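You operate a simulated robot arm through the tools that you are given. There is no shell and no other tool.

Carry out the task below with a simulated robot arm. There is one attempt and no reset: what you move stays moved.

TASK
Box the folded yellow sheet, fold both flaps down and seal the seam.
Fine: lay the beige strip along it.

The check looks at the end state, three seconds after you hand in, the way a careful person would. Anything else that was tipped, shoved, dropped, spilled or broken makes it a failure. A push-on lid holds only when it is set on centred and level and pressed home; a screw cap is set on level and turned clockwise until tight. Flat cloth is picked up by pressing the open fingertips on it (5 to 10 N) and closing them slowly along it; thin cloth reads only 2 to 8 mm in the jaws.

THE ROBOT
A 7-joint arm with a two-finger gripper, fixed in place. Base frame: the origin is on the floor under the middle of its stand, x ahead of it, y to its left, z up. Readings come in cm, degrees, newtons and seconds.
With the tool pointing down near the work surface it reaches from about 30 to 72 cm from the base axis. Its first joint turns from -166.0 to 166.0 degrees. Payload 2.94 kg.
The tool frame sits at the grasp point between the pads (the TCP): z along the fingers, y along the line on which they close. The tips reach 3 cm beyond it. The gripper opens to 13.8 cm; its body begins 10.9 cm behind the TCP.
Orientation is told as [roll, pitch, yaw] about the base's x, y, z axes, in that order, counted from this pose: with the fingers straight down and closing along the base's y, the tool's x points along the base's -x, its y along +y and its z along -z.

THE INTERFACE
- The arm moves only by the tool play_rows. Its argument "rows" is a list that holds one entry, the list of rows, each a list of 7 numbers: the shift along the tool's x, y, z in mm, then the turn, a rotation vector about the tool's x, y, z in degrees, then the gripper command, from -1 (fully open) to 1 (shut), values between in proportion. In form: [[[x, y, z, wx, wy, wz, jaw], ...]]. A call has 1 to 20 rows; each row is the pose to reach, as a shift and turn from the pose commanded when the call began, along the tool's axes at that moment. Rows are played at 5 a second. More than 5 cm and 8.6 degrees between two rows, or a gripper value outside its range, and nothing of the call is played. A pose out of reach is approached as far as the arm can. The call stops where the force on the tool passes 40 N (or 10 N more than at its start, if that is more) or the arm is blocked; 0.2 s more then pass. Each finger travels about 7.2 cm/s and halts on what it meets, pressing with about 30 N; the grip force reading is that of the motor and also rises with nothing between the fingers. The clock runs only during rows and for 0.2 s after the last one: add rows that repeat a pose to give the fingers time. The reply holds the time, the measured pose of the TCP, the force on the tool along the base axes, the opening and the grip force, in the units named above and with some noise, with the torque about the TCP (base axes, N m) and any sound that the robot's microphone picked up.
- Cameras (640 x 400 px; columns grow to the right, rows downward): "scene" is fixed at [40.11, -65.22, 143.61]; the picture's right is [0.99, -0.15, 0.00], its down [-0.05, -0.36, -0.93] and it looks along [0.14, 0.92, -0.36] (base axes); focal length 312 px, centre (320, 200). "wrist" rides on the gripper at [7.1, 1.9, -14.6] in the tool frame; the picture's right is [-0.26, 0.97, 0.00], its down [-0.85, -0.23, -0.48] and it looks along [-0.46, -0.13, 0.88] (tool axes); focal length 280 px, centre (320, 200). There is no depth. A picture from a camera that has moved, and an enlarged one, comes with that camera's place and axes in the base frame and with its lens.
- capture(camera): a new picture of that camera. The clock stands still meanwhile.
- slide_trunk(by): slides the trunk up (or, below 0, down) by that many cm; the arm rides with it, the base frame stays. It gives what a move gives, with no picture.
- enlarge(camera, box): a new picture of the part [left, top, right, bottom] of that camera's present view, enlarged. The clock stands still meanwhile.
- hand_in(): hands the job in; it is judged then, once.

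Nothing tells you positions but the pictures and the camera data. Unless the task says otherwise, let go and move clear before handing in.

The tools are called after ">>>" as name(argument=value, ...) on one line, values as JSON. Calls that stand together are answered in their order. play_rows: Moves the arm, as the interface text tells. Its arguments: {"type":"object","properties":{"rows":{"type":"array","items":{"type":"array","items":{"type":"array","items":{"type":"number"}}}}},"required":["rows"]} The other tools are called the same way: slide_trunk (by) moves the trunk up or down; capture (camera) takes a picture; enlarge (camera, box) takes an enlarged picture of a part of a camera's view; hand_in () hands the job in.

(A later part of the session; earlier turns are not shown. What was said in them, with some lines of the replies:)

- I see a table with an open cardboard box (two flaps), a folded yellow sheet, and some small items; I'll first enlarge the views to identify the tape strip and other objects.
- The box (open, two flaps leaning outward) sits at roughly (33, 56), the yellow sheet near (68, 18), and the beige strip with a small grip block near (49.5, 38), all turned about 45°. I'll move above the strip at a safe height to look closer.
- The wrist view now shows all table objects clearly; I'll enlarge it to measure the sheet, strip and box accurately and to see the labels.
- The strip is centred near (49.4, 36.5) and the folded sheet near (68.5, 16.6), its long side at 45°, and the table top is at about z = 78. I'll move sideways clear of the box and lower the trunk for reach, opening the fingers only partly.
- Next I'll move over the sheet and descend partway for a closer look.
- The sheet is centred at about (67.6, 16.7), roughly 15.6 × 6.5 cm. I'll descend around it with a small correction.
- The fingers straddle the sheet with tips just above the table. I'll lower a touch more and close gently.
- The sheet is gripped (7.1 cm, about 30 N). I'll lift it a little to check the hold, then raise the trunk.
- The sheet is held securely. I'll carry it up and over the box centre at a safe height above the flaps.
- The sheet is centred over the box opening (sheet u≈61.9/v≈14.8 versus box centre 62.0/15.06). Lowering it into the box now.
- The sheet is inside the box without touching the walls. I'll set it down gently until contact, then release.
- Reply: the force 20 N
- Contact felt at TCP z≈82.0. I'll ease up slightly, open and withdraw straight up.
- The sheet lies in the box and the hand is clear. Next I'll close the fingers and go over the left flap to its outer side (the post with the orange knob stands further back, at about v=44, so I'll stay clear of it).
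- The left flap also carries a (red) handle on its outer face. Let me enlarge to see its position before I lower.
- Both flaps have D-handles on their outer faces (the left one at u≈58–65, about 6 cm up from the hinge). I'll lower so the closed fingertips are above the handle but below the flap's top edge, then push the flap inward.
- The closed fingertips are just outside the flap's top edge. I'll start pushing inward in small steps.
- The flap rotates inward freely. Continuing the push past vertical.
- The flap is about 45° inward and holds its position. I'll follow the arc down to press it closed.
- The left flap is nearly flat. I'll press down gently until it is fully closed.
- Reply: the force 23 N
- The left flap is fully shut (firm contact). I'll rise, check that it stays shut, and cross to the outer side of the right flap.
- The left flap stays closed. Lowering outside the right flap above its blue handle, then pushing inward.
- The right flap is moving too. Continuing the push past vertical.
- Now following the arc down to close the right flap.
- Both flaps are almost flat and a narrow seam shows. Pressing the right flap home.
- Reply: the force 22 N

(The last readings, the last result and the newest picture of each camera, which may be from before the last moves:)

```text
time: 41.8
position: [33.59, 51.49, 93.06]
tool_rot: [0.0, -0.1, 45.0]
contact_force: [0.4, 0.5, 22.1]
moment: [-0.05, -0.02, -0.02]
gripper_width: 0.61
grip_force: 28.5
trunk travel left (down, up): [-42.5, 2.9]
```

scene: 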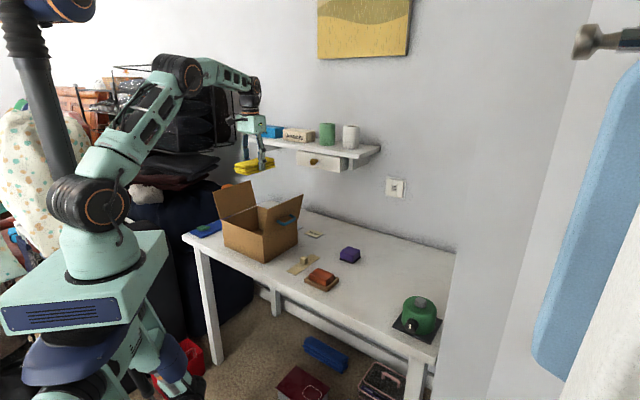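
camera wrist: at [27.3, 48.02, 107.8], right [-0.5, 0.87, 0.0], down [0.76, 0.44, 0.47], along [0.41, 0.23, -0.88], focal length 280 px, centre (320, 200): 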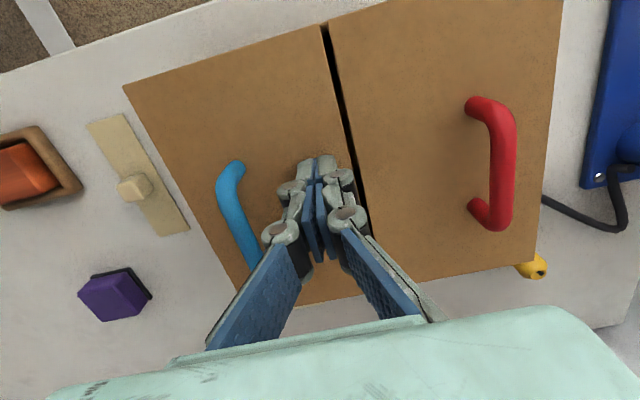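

Flap pressed home. I'll rise and look at the closed box and seam.

>>> play_rows(rows=[[[0, 0, -10, 0, 0, 0, 1], [0, 0, -40, 0, 0, 0, 1], [0, 0, -80, 0, 0, 0, 1], [0, 0, -120, 0, 0, 0, 1], [0, 0, -160, 0, 0, 0, 1], [20, 0, -200, 0, 0, 0, 1], [40, 0, -240, 0, 0, 0, 1], [60, 0, -240, 0, 0, 0, 1], [60, 0, -240, 0, 0, 0, 1]]])

>>> capture(camera="wrist")

>>> enlarge(camera="scene", box=[200, 170, 328, 270])

```text
time: 43.8
position: [29.49, 47.36, 116.79]
tool_rot: [-0.1, 0.2, 44.9]
contact_force: [0.3, 0.0, 0.0]
moment: [-0.01, -0.03, 0.03]
gripper_width: 0.0
grip_force: 28.8
trunk travel left (down, up): [-42.5, 2.9]
```

```text
taken
camera wrist: at [23.14, 43.83, 131.22], right [-0.5, 0.87, 0.0], down [0.76, 0.44, 0.47], along [0.41, 0.23, -0.88], focal length 280 px, centre (320, 200)
```

wrist: 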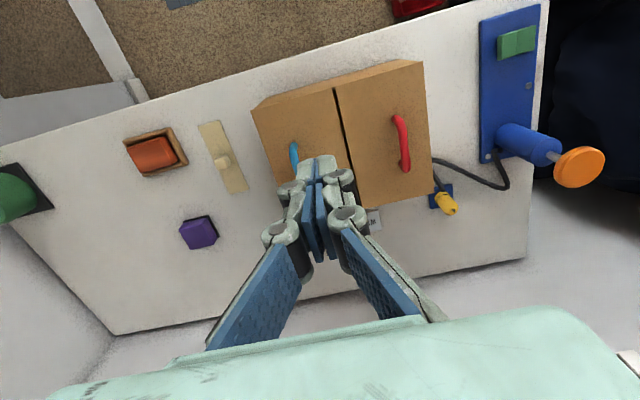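

```text
4.00 times, centred on (264, 220) of scene
camera zoom: at [40.11, -65.22, 143.61], right [0.99, -0.15, 0.0], down [-0.05, -0.36, -0.93], along [0.14, 0.92, -0.36], focal length 1248 px, centre (544, 120)
```

zoom: 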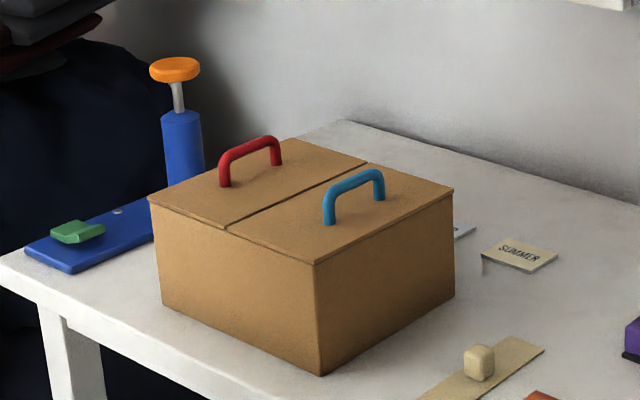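

The box is closed with its seam along v≈15 (from about (26, 47) to (39.6, 62)). Now I'll go over the beige strip, opening the fingers moderately, and look closely at its grip block.

>>> play_rows(rows=[[[-10, -35, 0, 0, 0, 0, 1], [-20, -75, 0, 0, 0, 0, 1], [-35, -115, 0, 0, 0, 0, 0.8], [-45, -150, 0, 0, 0, 0, 0.5], [-55, -185, 20, 0, 0, 0, 0.28], [-64, -217, 50, 0, 0, 0, 0.28], [-64, -217, 90, 0, 0, 0, 0.28], [-64, -217, 130, 0, 0, 0, 0.28], [-64, -217, 165, 0, 0, 0, 0.28], [-64, -217, 165, 0, 0, 0, 0.28]]])

>>> capture(camera="wrist")

```text
time: 46.0
position: [49.23, 36.56, 100.29]
tool_rot: [-0.2, 0.4, 45.0]
contact_force: [-0.1, 0.5, -0.5]
moment: [0.06, 0.01, 0.02]
gripper_width: 4.99
grip_force: 0.0
trunk travel left (down, up): [-42.5, 2.9]
```

```text
taken
camera wrist: at [42.92, 33.08, 114.75], right [-0.5, 0.87, 0.0], down [0.76, 0.44, 0.47], along [0.41, 0.23, -0.88], focal length 280 px, centre (320, 200)
```

wrist: 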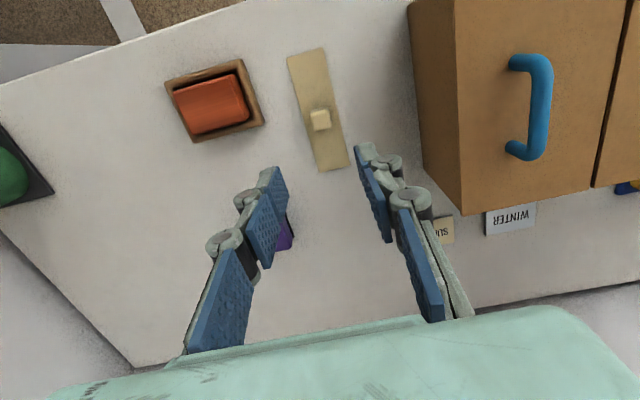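

>>> enlarge(camera="wrist", box=[260, 30, 388, 190])

>>> enlarge(camera="scene", box=[270, 240, 350, 290])

```text
2.50 times, centred on (324, 110) of wrist
camera zoom: at [42.92, 33.08, 114.75], right [-0.5, 0.87, 0.0], down [0.76, 0.44, 0.47], along [0.41, 0.23, -0.88], focal length 701 px, centre (310, 425)
```

zoom: 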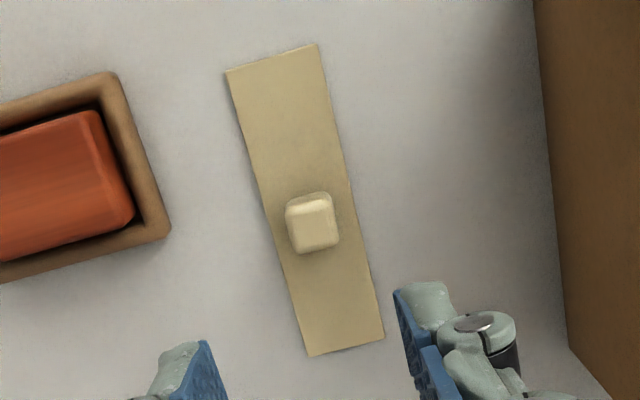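

```text
8.00 times, centred on (310, 265) of scene
camera zoom: at [40.11, -65.22, 143.61], right [0.99, -0.15, 0.0], down [-0.05, -0.36, -0.93], along [0.14, 0.92, -0.36], focal length 2497 px, centre (400, -320)
```

zoom: 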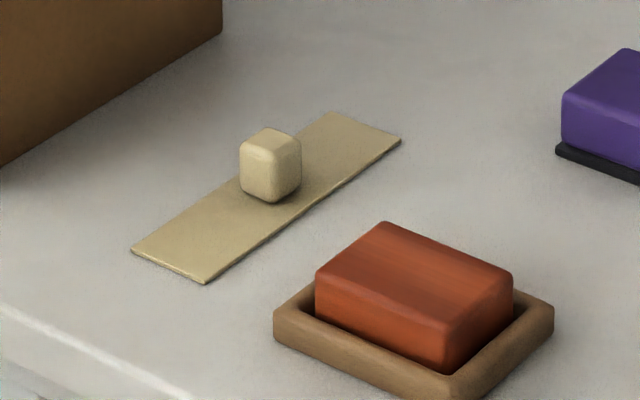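

The strip is centred at (49.6, 36.9) with its grip block (about 2.2 cm) in the middle, aligned to 45°. I'll descend over the block with the tips staying above the strip.

>>> play_rows(rows=[[[-5, 1, 40, 0, 0, 0, 0.28], [-5, 1, 80, 0, 0, 0, 0.28], [-5, 1, 120, 0, 0, 0, 0.28], [-5, 1, 150, 0, 0, 0, 0.28], [-5, 1, 170, 0, 0, 0, 0.28], [-5, 1, 178, 0, 0, 0, 0.28], [-5, 1, 178, 0, 0, 0, 0.28]]])

>>> capture(camera="wrist")

>>> enlarge(camera="scene", box=[260, 210, 356, 290])

```text
time: 47.6
position: [49.64, 36.74, 82.51]
tool_rot: [-0.1, 0.3, 45.0]
contact_force: [0.0, -0.1, 0.2]
moment: [0.04, -0.01, -0.03]
gripper_width: 4.98
grip_force: 0.1
trunk travel left (down, up): [-42.5, 2.9]
```

```text
taken
camera wrist: at [43.14, 33.25, 96.91], right [-0.5, 0.87, 0.0], down [0.76, 0.44, 0.47], along [0.41, 0.23, -0.88], focal length 280 px, centre (320, 200)
```

wrist: 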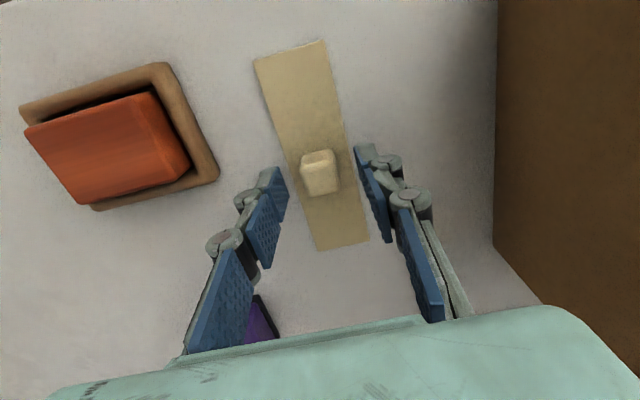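

```text
5.00 times, centred on (308, 250) of scene
camera zoom: at [40.11, -65.22, 143.61], right [0.99, -0.15, 0.0], down [-0.05, -0.36, -0.93], along [0.14, 0.92, -0.36], focal length 1561 px, centre (380, -50)
```

zoom: 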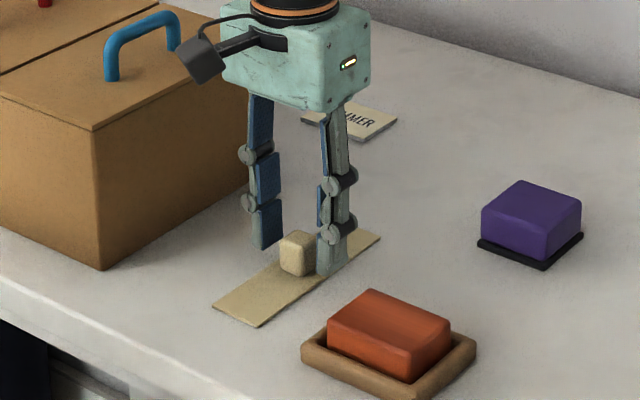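

The block is centred between the fingertips. Lowering 5 mm more and closing gently.

>>> play_rows(rows=[[[0, 0, 3, 0, 0, 0, 0.28], [0, 0, 5, 0, 0, 0, 0.35], [0, 0, 5, 0, 0, 0, 0.45], [0, 0, 5, 0, 0, 0, 0.55], [0, 0, 5, 0, 0, 0, 0.62], [0, 0, 5, 0, 0, 0, 0.7], [0, 0, 5, 0, 0, 0, 0.8], [0, 0, 5, 0, 0, 0, 0.8]]])

>>> capture(camera="wrist")

>>> enlarge(camera="scene", box=[270, 220, 350, 290])

```text
time: 49.4
position: [49.52, 36.84, 81.94]
tool_rot: [-0.2, 0.3, 44.9]
contact_force: [-0.4, 0.7, 0.0]
moment: [0.01, 0.02, 0.0]
gripper_width: 2.28
grip_force: 30.1
trunk travel left (down, up): [-42.5, 2.9]
```

```text
taken
camera wrist: at [43.12, 33.28, 96.43], right [-0.5, 0.87, 0.0], down [0.76, 0.44, 0.47], along [0.41, 0.23, -0.88], focal length 280 px, centre (320, 200)
```

wrist: 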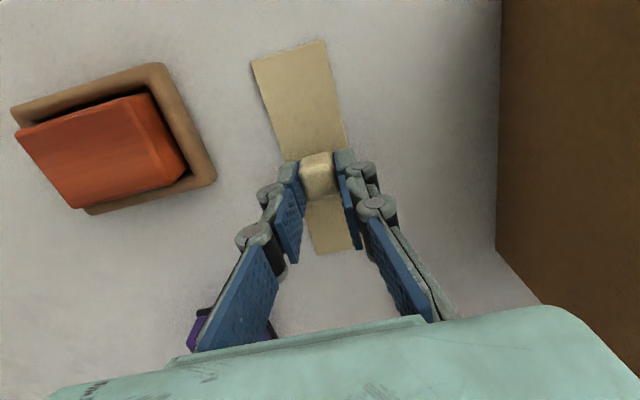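

```text
5.71 times, centred on (310, 255) of scene
camera zoom: at [40.11, -65.22, 143.61], right [0.99, -0.15, 0.0], down [-0.05, -0.36, -0.93], along [0.14, 0.92, -0.36], focal length 1784 px, centre (377, -114)
```

zoom: 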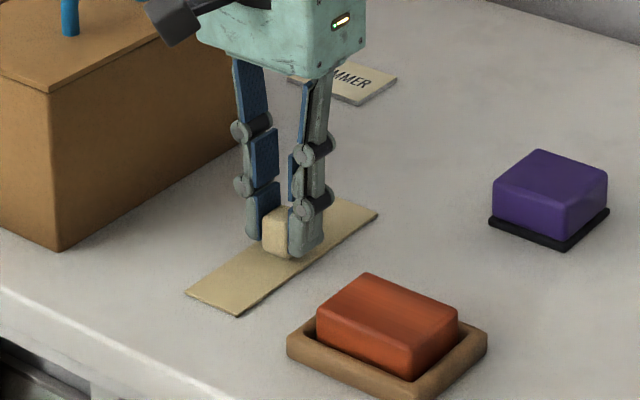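

The block is gripped at 2.28 cm. Lifting and checking that the strip comes along level.

>>> play_rows(rows=[[[0, 0, -5, 0, 0, 0, 0.9], [0, 0, -20, 0, 0, 0, 0.9], [0, 0, -50, 0, 0, 0, 0.9], [0, 0, -90, 0, 0, 0, 0.9], [0, 0, -130, 0, 0, 0, 0.9], [0, 0, -170, 0, 0, 0, 0.9], [0, 0, -200, 0, 0, 0, 0.9], [0, 0, -200, 0, 0, 0, 0.9]]])

>>> capture(camera="wrist")

>>> enlarge(camera="scene", box=[240, 150, 368, 270])

```text
time: 51.2
position: [49.69, 36.93, 102.28]
tool_rot: [0.0, 0.4, 44.9]
contact_force: [-0.4, 0.4, 0.5]
moment: [-0.02, 0.0, -0.02]
gripper_width: 2.28
grip_force: 30.4
trunk travel left (down, up): [-42.5, 2.9]
```

```text
taken
camera wrist: at [43.32, 33.38, 116.66], right [-0.5, 0.87, 0.0], down [0.76, 0.44, 0.47], along [0.41, 0.23, -0.88], focal length 280 px, centre (320, 200)
```

wrist: 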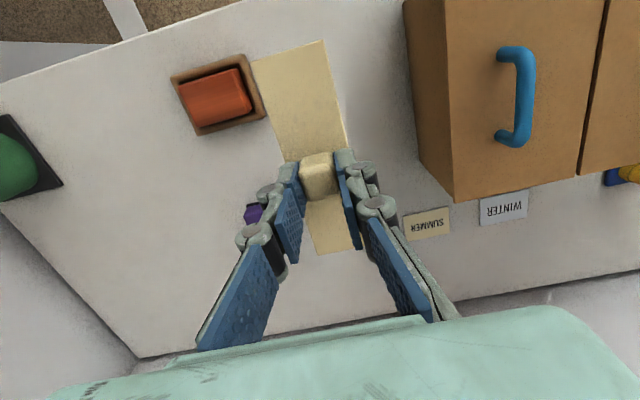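

```text
3.33 times, centred on (304, 210) of scene
camera zoom: at [40.11, -65.22, 143.61], right [0.99, -0.15, 0.0], down [-0.05, -0.36, -0.93], along [0.14, 0.92, -0.36], focal length 1040 px, centre (373, 167)
```

zoom: 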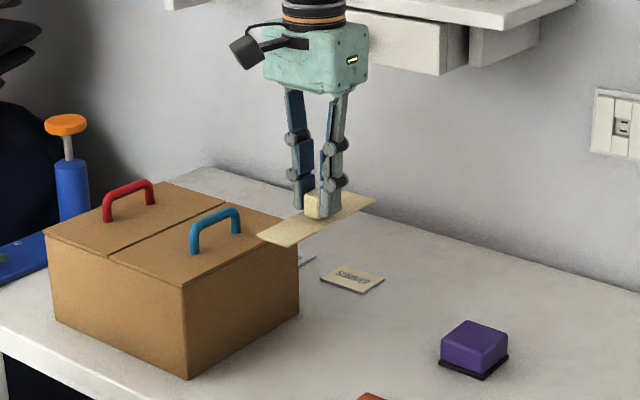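

The strip is held level. I'll carry it over the seam, keeping well above the handles.

>>> play_rows(rows=[[[0, 0, -20, 0, 0, 0, 0.9], [-1, 35, -25, 0, 0, 0, 0.9], [-2, 70, -25, 0, 0, 0, 0.9], [-3, 105, -25, 0, 0, 0, 0.9], [-5, 140, -25, 0, 0, 0, 0.9], [-6, 175, -25, 0, 0, 0, 0.9], [-8, 210, -25, 0, 0, 0, 0.9], [-8, 240, -25, 0, 0, 0, 0.9], [-8, 240, -25, 0, 0, 0, 0.9]]])

>>> capture(camera="wrist")

>>> enlarge(camera="scene", box=[190, 140, 318, 260])

```text
time: 53.2
position: [33.15, 54.59, 104.34]
tool_rot: [-0.1, 0.4, 45.0]
contact_force: [0.6, 0.0, 0.0]
moment: [0.04, 0.0, 0.01]
gripper_width: 2.27
grip_force: 29.7
trunk travel left (down, up): [-42.5, 2.9]
```

```text
taken
camera wrist: at [26.84, 51.01, 118.88], right [-0.5, 0.87, 0.0], down [0.76, 0.44, 0.47], along [0.41, 0.23, -0.88], focal length 280 px, centre (320, 200)
```

wrist: 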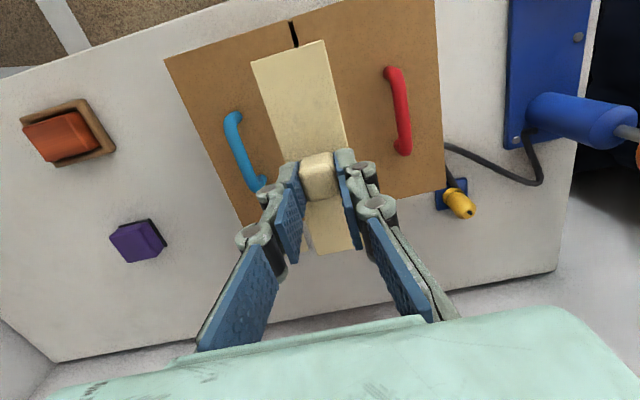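

```text
3.33 times, centred on (254, 200) of scene
camera zoom: at [40.11, -65.22, 143.61], right [0.99, -0.15, 0.0], down [-0.05, -0.36, -0.93], along [0.14, 0.92, -0.36], focal length 1040 px, centre (540, 200)
```

zoom: 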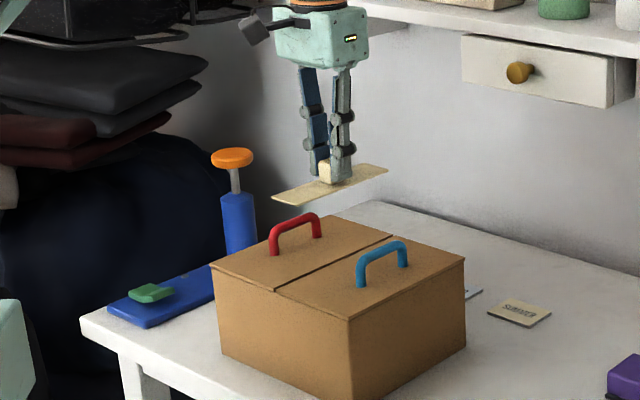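

The strip is over the seam (seam v≈15.05, strip v≈15.1). I'll lower to about 1.5 cm above the flaps and check alignment.

>>> play_rows(rows=[[[0, -1, 30, 0, 0, 0, 0.9], [0, -1, 55, 0, 0, 0, 0.9], [0, -1, 75, 0, 0, 0, 0.9], [0, -1, 88, 0, 0, 0, 0.9], [0, -1, 88, 0, 0, 0, 0.9]]])

>>> capture(camera="wrist")

>>> enlarge(camera="wrist", box=[220, 0, 420, 125])

>>> enlarge(camera="scene", box=[210, 170, 306, 250])

```text
time: 54.4
position: [33.23, 54.45, 95.57]
tool_rot: [-0.1, 0.2, 45.0]
contact_force: [-0.3, 1.2, -0.4]
moment: [0.0, 0.02, -0.01]
gripper_width: 2.28
grip_force: 30.4
trunk travel left (down, up): [-42.5, 2.9]
```

```text
taken
camera wrist: at [26.9, 50.91, 110.12], right [-0.5, 0.87, 0.0], down [0.76, 0.44, 0.47], along [0.41, 0.23, -0.88], focal length 280 px, centre (320, 200)
```

wrist: 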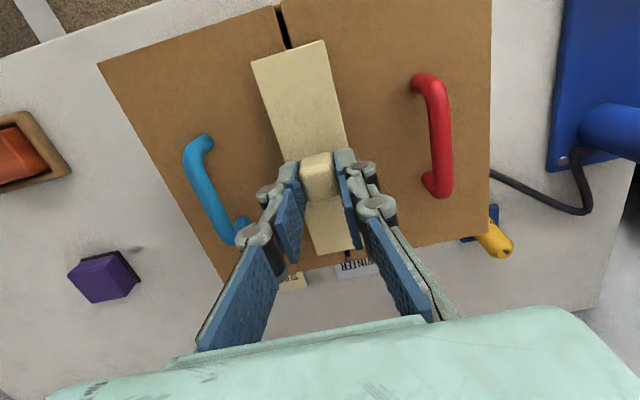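

```text
3.20 times, centred on (320, 62) of wrist
camera zoom: at [26.9, 50.91, 110.12], right [-0.5, 0.87, 0.0], down [0.76, 0.44, 0.47], along [0.41, 0.23, -0.88], focal length 897 px, centre (320, 640)
```

zoom: 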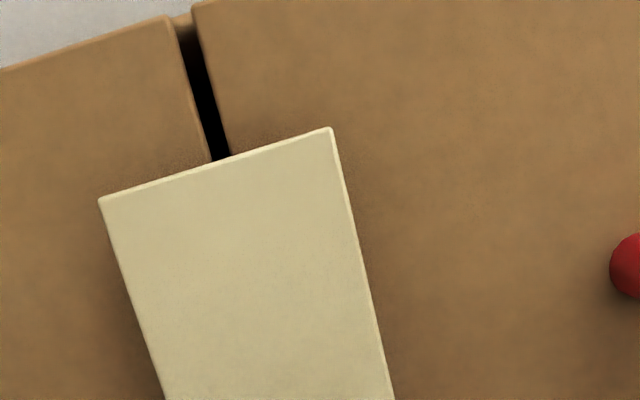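

```text
5.00 times, centred on (258, 210) of scene
camera zoom: at [40.11, -65.22, 143.61], right [0.99, -0.15, 0.0], down [-0.05, -0.36, -0.93], along [0.14, 0.92, -0.36], focal length 1561 px, centre (630, 150)
```

zoom: 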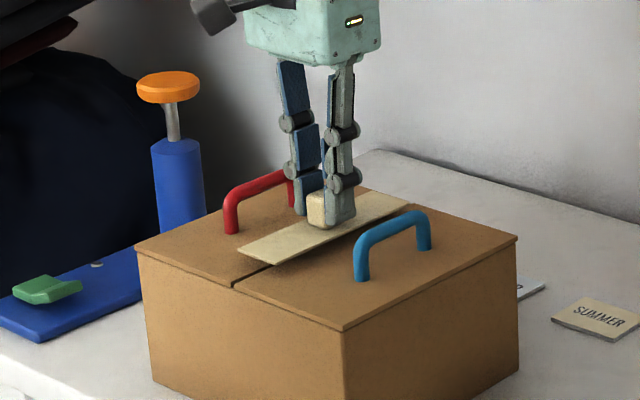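

>>> enlarge(camera="wrist", box=[280, 190, 400, 290])

>>> enlarge(camera="scene", box=[240, 190, 304, 240])

```text
4.00 times, centred on (340, 240) of wrist
camera zoom: at [26.9, 50.91, 110.12], right [-0.5, 0.87, 0.0], down [0.76, 0.44, 0.47], along [0.41, 0.23, -0.88], focal length 1122 px, centre (240, 40)
```

zoom: 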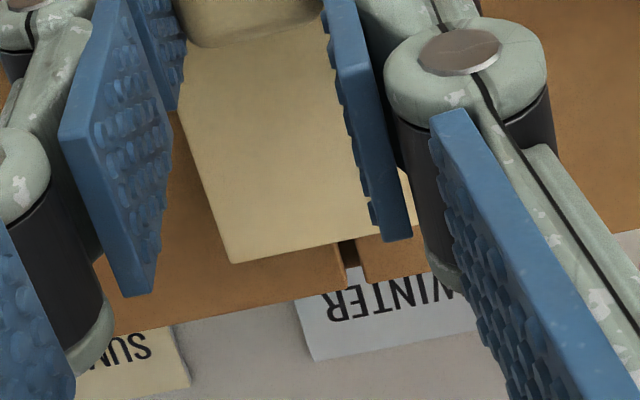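

```text
8.00 times, centred on (272, 215) of scene
camera zoom: at [40.11, -65.22, 143.61], right [0.99, -0.15, 0.0], down [-0.05, -0.36, -0.93], along [0.14, 0.92, -0.36], focal length 2497 px, centre (704, 80)
```

zoom: 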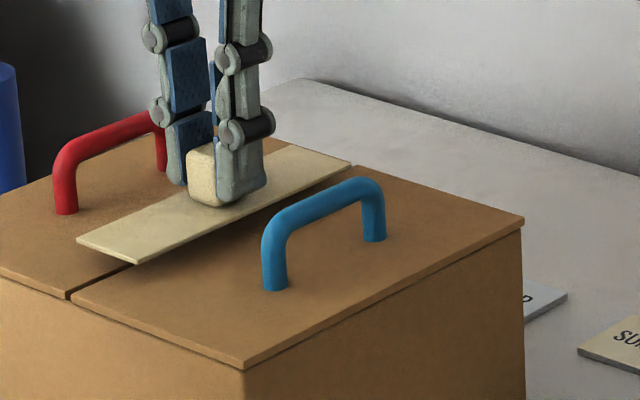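

The strip is within ~1 mm of the seam and within 1° of its direction. I'll fine-correct and lower to contact.

>>> play_rows(rows=[[[0, 1, 4, 0, 0, -0.8, 0.9], [0, 1, 8, 0, 0, -0.8, 0.9], [0, 1, 11, 0, 0, -0.8, 0.9], [0, 1, 13, 0, 0, -0.8, 0.9], [0, 1, 13, 0, 0, -0.8, 0.9]]])

```text
time: 55.6
position: [33.14, 54.43, 94.39]
tool_rot: [0.0, 0.2, 45.8]
contact_force: [0.5, -0.4, 11.0]
moment: [-0.31, 0.34, -0.01]
gripper_width: 2.27
grip_force: 30.0
trunk travel left (down, up): [-42.5, 2.9]
```

Contact at z≈94.4. Pressing a little more to bed the strip.

>>> play_rows(rows=[[[0, 0, 1, 0, 0, 0, 0.9], [0, 0, 2, 0, 0, 0, 0.9], [0, 0, 3, 0, 0, 0, 0.9], [0, 0, 3, 0, 0, 0, 0.9]]])

>>> capture(camera="wrist")

>>> enlarge(camera="scene", box=[210, 170, 306, 250])

```text
time: 56.6
position: [33.21, 54.44, 94.35]
tool_rot: [0.0, -0.1, 45.8]
contact_force: [0.8, 2.7, 29.4]
moment: [0.03, 0.05, -0.04]
gripper_width: 2.26
grip_force: 30.1
trunk travel left (down, up): [-42.5, 2.9]
```

```text
taken
camera wrist: at [26.81, 50.7, 108.77], right [-0.51, 0.86, 0.0], down [0.76, 0.45, 0.48], along [0.41, 0.24, -0.88], focal length 280 px, centre (320, 200)
```

wrist: 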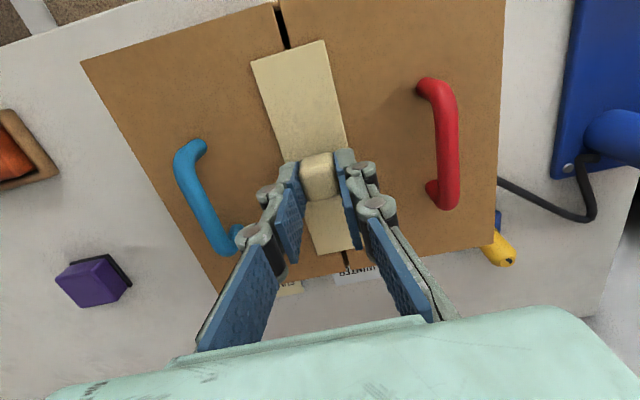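

```text
5.00 times, centred on (258, 210) of scene
camera zoom: at [40.11, -65.22, 143.61], right [0.99, -0.15, 0.0], down [-0.05, -0.36, -0.93], along [0.14, 0.92, -0.36], focal length 1561 px, centre (630, 150)
```

zoom: 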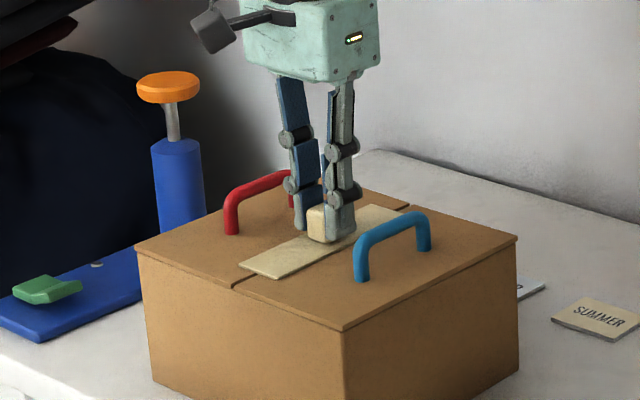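

The strip is bedded flat along the seam under ~29 N. I'll relax the force, open gently, and rise straight up.

>>> play_rows(rows=[[[0, 0, -2, 0, 0, 0, 0.8], [0, 0, -2, 0, 0, 0, 0.65], [0, 0, -2, 0, 0, 0, 0.55], [0, 0, -2, 0, 0, 0, 0.45], [0, 0, -2, 0, 0, 0, 0.38], [0, 0, -2, 0, 0, 0, 0.38], [0, 0, -10, 0, 0, 0, 0.38], [0, 0, -25, 0, 0, 0, 0.38], [0, 0, -50, 0, 0, 0, 0.38], [0, 0, -50, 0, 0, 0, 0.38]]])

>>> capture(camera="wrist")

>>> enlarge(camera="scene", box=[210, 170, 306, 250])

```text
time: 58.8
position: [33.17, 54.4, 98.97]
tool_rot: [0.0, 0.3, 45.8]
contact_force: [0.2, -0.5, 0.0]
moment: [-0.01, 0.02, 0.0]
gripper_width: 4.27
grip_force: 0.2
trunk travel left (down, up): [-42.5, 2.9]
```

```text
taken
camera wrist: at [26.9, 50.78, 113.59], right [-0.51, 0.86, 0.0], down [0.76, 0.45, 0.47], along [0.41, 0.24, -0.88], focal length 280 px, centre (320, 200)
```

wrist: 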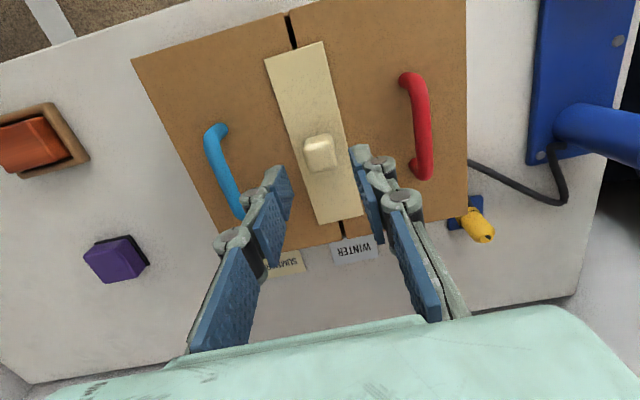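

```text
5.00 times, centred on (258, 210) of scene
camera zoom: at [40.11, -65.22, 143.61], right [0.99, -0.15, 0.0], down [-0.05, -0.36, -0.93], along [0.14, 0.92, -0.36], focal length 1561 px, centre (630, 150)
```

zoom: 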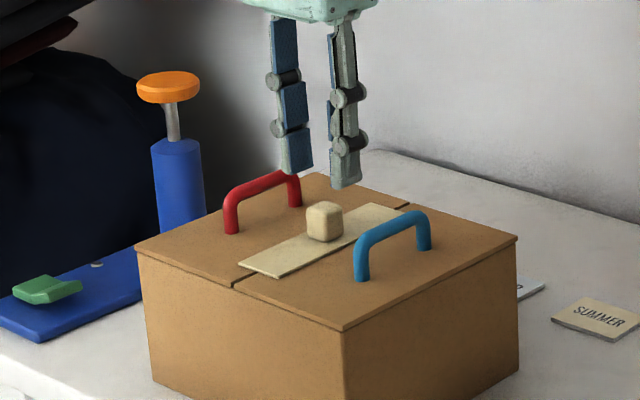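

The strip lies straight along the seam, centred, with the flaps shut. I'll rise and retreat, then do a final check of the whole scene.

>>> play_rows(rows=[[[0, 0, -40, 0, 0, 0, 0.38], [0, 0, -80, 0, 0, 0, 0.38], [0, 0, -120, 0, 0, 0, 0.38], [0, 0, -160, 0, 0, 0, 0.38], [40, 0, -180, 0, 0, 0, 0.38], [80, 0, -180, 0, 0, 0, 0.38], [120, 0, -180, 0, 0, 0, 0.38], [120, 0, -180, 0, 0, 0, 0.38]]])

>>> capture(camera="wrist")

>>> capture(camera="scene")

>>> enlarge(camera="scene", box=[210, 170, 306, 250])

>>> enlarge(camera="wrist", box=[260, 60, 480, 240])

```text
time: 60.6
position: [24.88, 45.99, 116.99]
tool_rot: [0.0, 0.4, 45.8]
contact_force: [-0.4, -0.4, 0.4]
moment: [0.01, 0.0, 0.02]
gripper_width: 4.27
grip_force: 0.1
trunk travel left (down, up): [-42.5, 2.9]
```

```text
taken
camera wrist: at [18.63, 42.33, 131.4], right [-0.51, 0.86, 0.0], down [0.76, 0.45, 0.47], along [0.41, 0.24, -0.88], focal length 280 px, centre (320, 200)
```

wrist: 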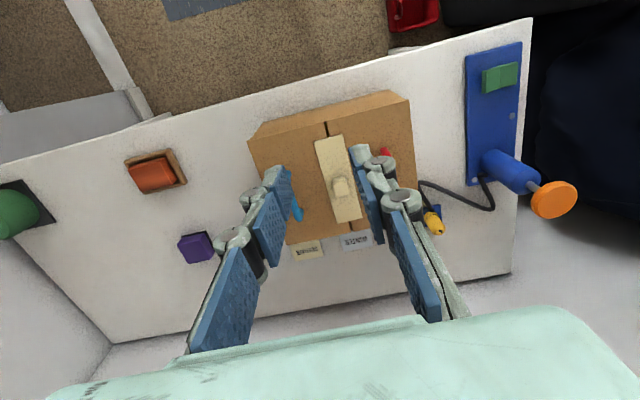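

```text
taken
```

scene: 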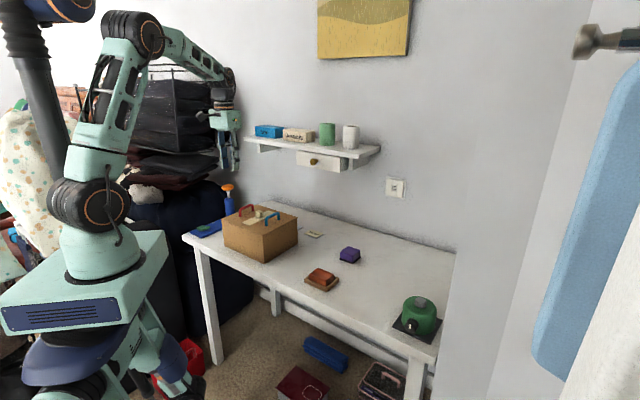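

```text
5.00 times, centred on (258, 210) of scene
camera zoom: at [40.11, -65.22, 143.61], right [0.99, -0.15, 0.0], down [-0.05, -0.36, -0.93], along [0.14, 0.92, -0.36], focal length 1561 px, centre (630, 150)
```

zoom: 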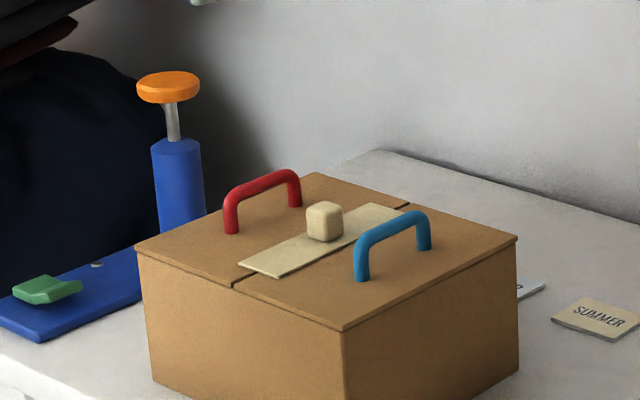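

```text
2.22 times, centred on (370, 150) of wrist
camera zoom: at [18.63, 42.33, 131.4], right [-0.51, 0.86, 0.0], down [0.76, 0.45, 0.47], along [0.41, 0.24, -0.88], focal length 623 px, centre (209, 311)
```

zoom: 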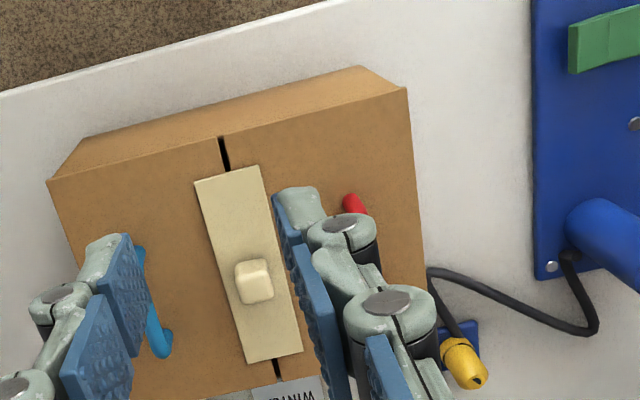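

The yellow sheet is inside the box, both flaps are shut, and the beige strip lies centred along the seam. Nothing else on the table has moved and the hand is clear, so I'm handing in.

>>> hand_in()

```text
The job is handed in.
```

The folded yellow sheet is in the box, both flaps are folded down, and the beige strip lies along the seam. I've handed the job in; no result has come back yet.

- **Sheet:** it was set down flat near the middle of the box floor, before the flaps were closed.
- **Flaps:** I pressed each one until it met firm resistance (about 22 N). Both stayed shut after I let go.
- **Strip:** it is centred to within about 1–2 mm of the seam. The seam is about 19 cm long and the strip about 15 cm, so roughly 2 cm shows at each end. I pressed it down with about 29 N, and it stayed in place when released.

In the last pictures nothing else on the table had moved, and the arm was clear of the box with the gripper empty.
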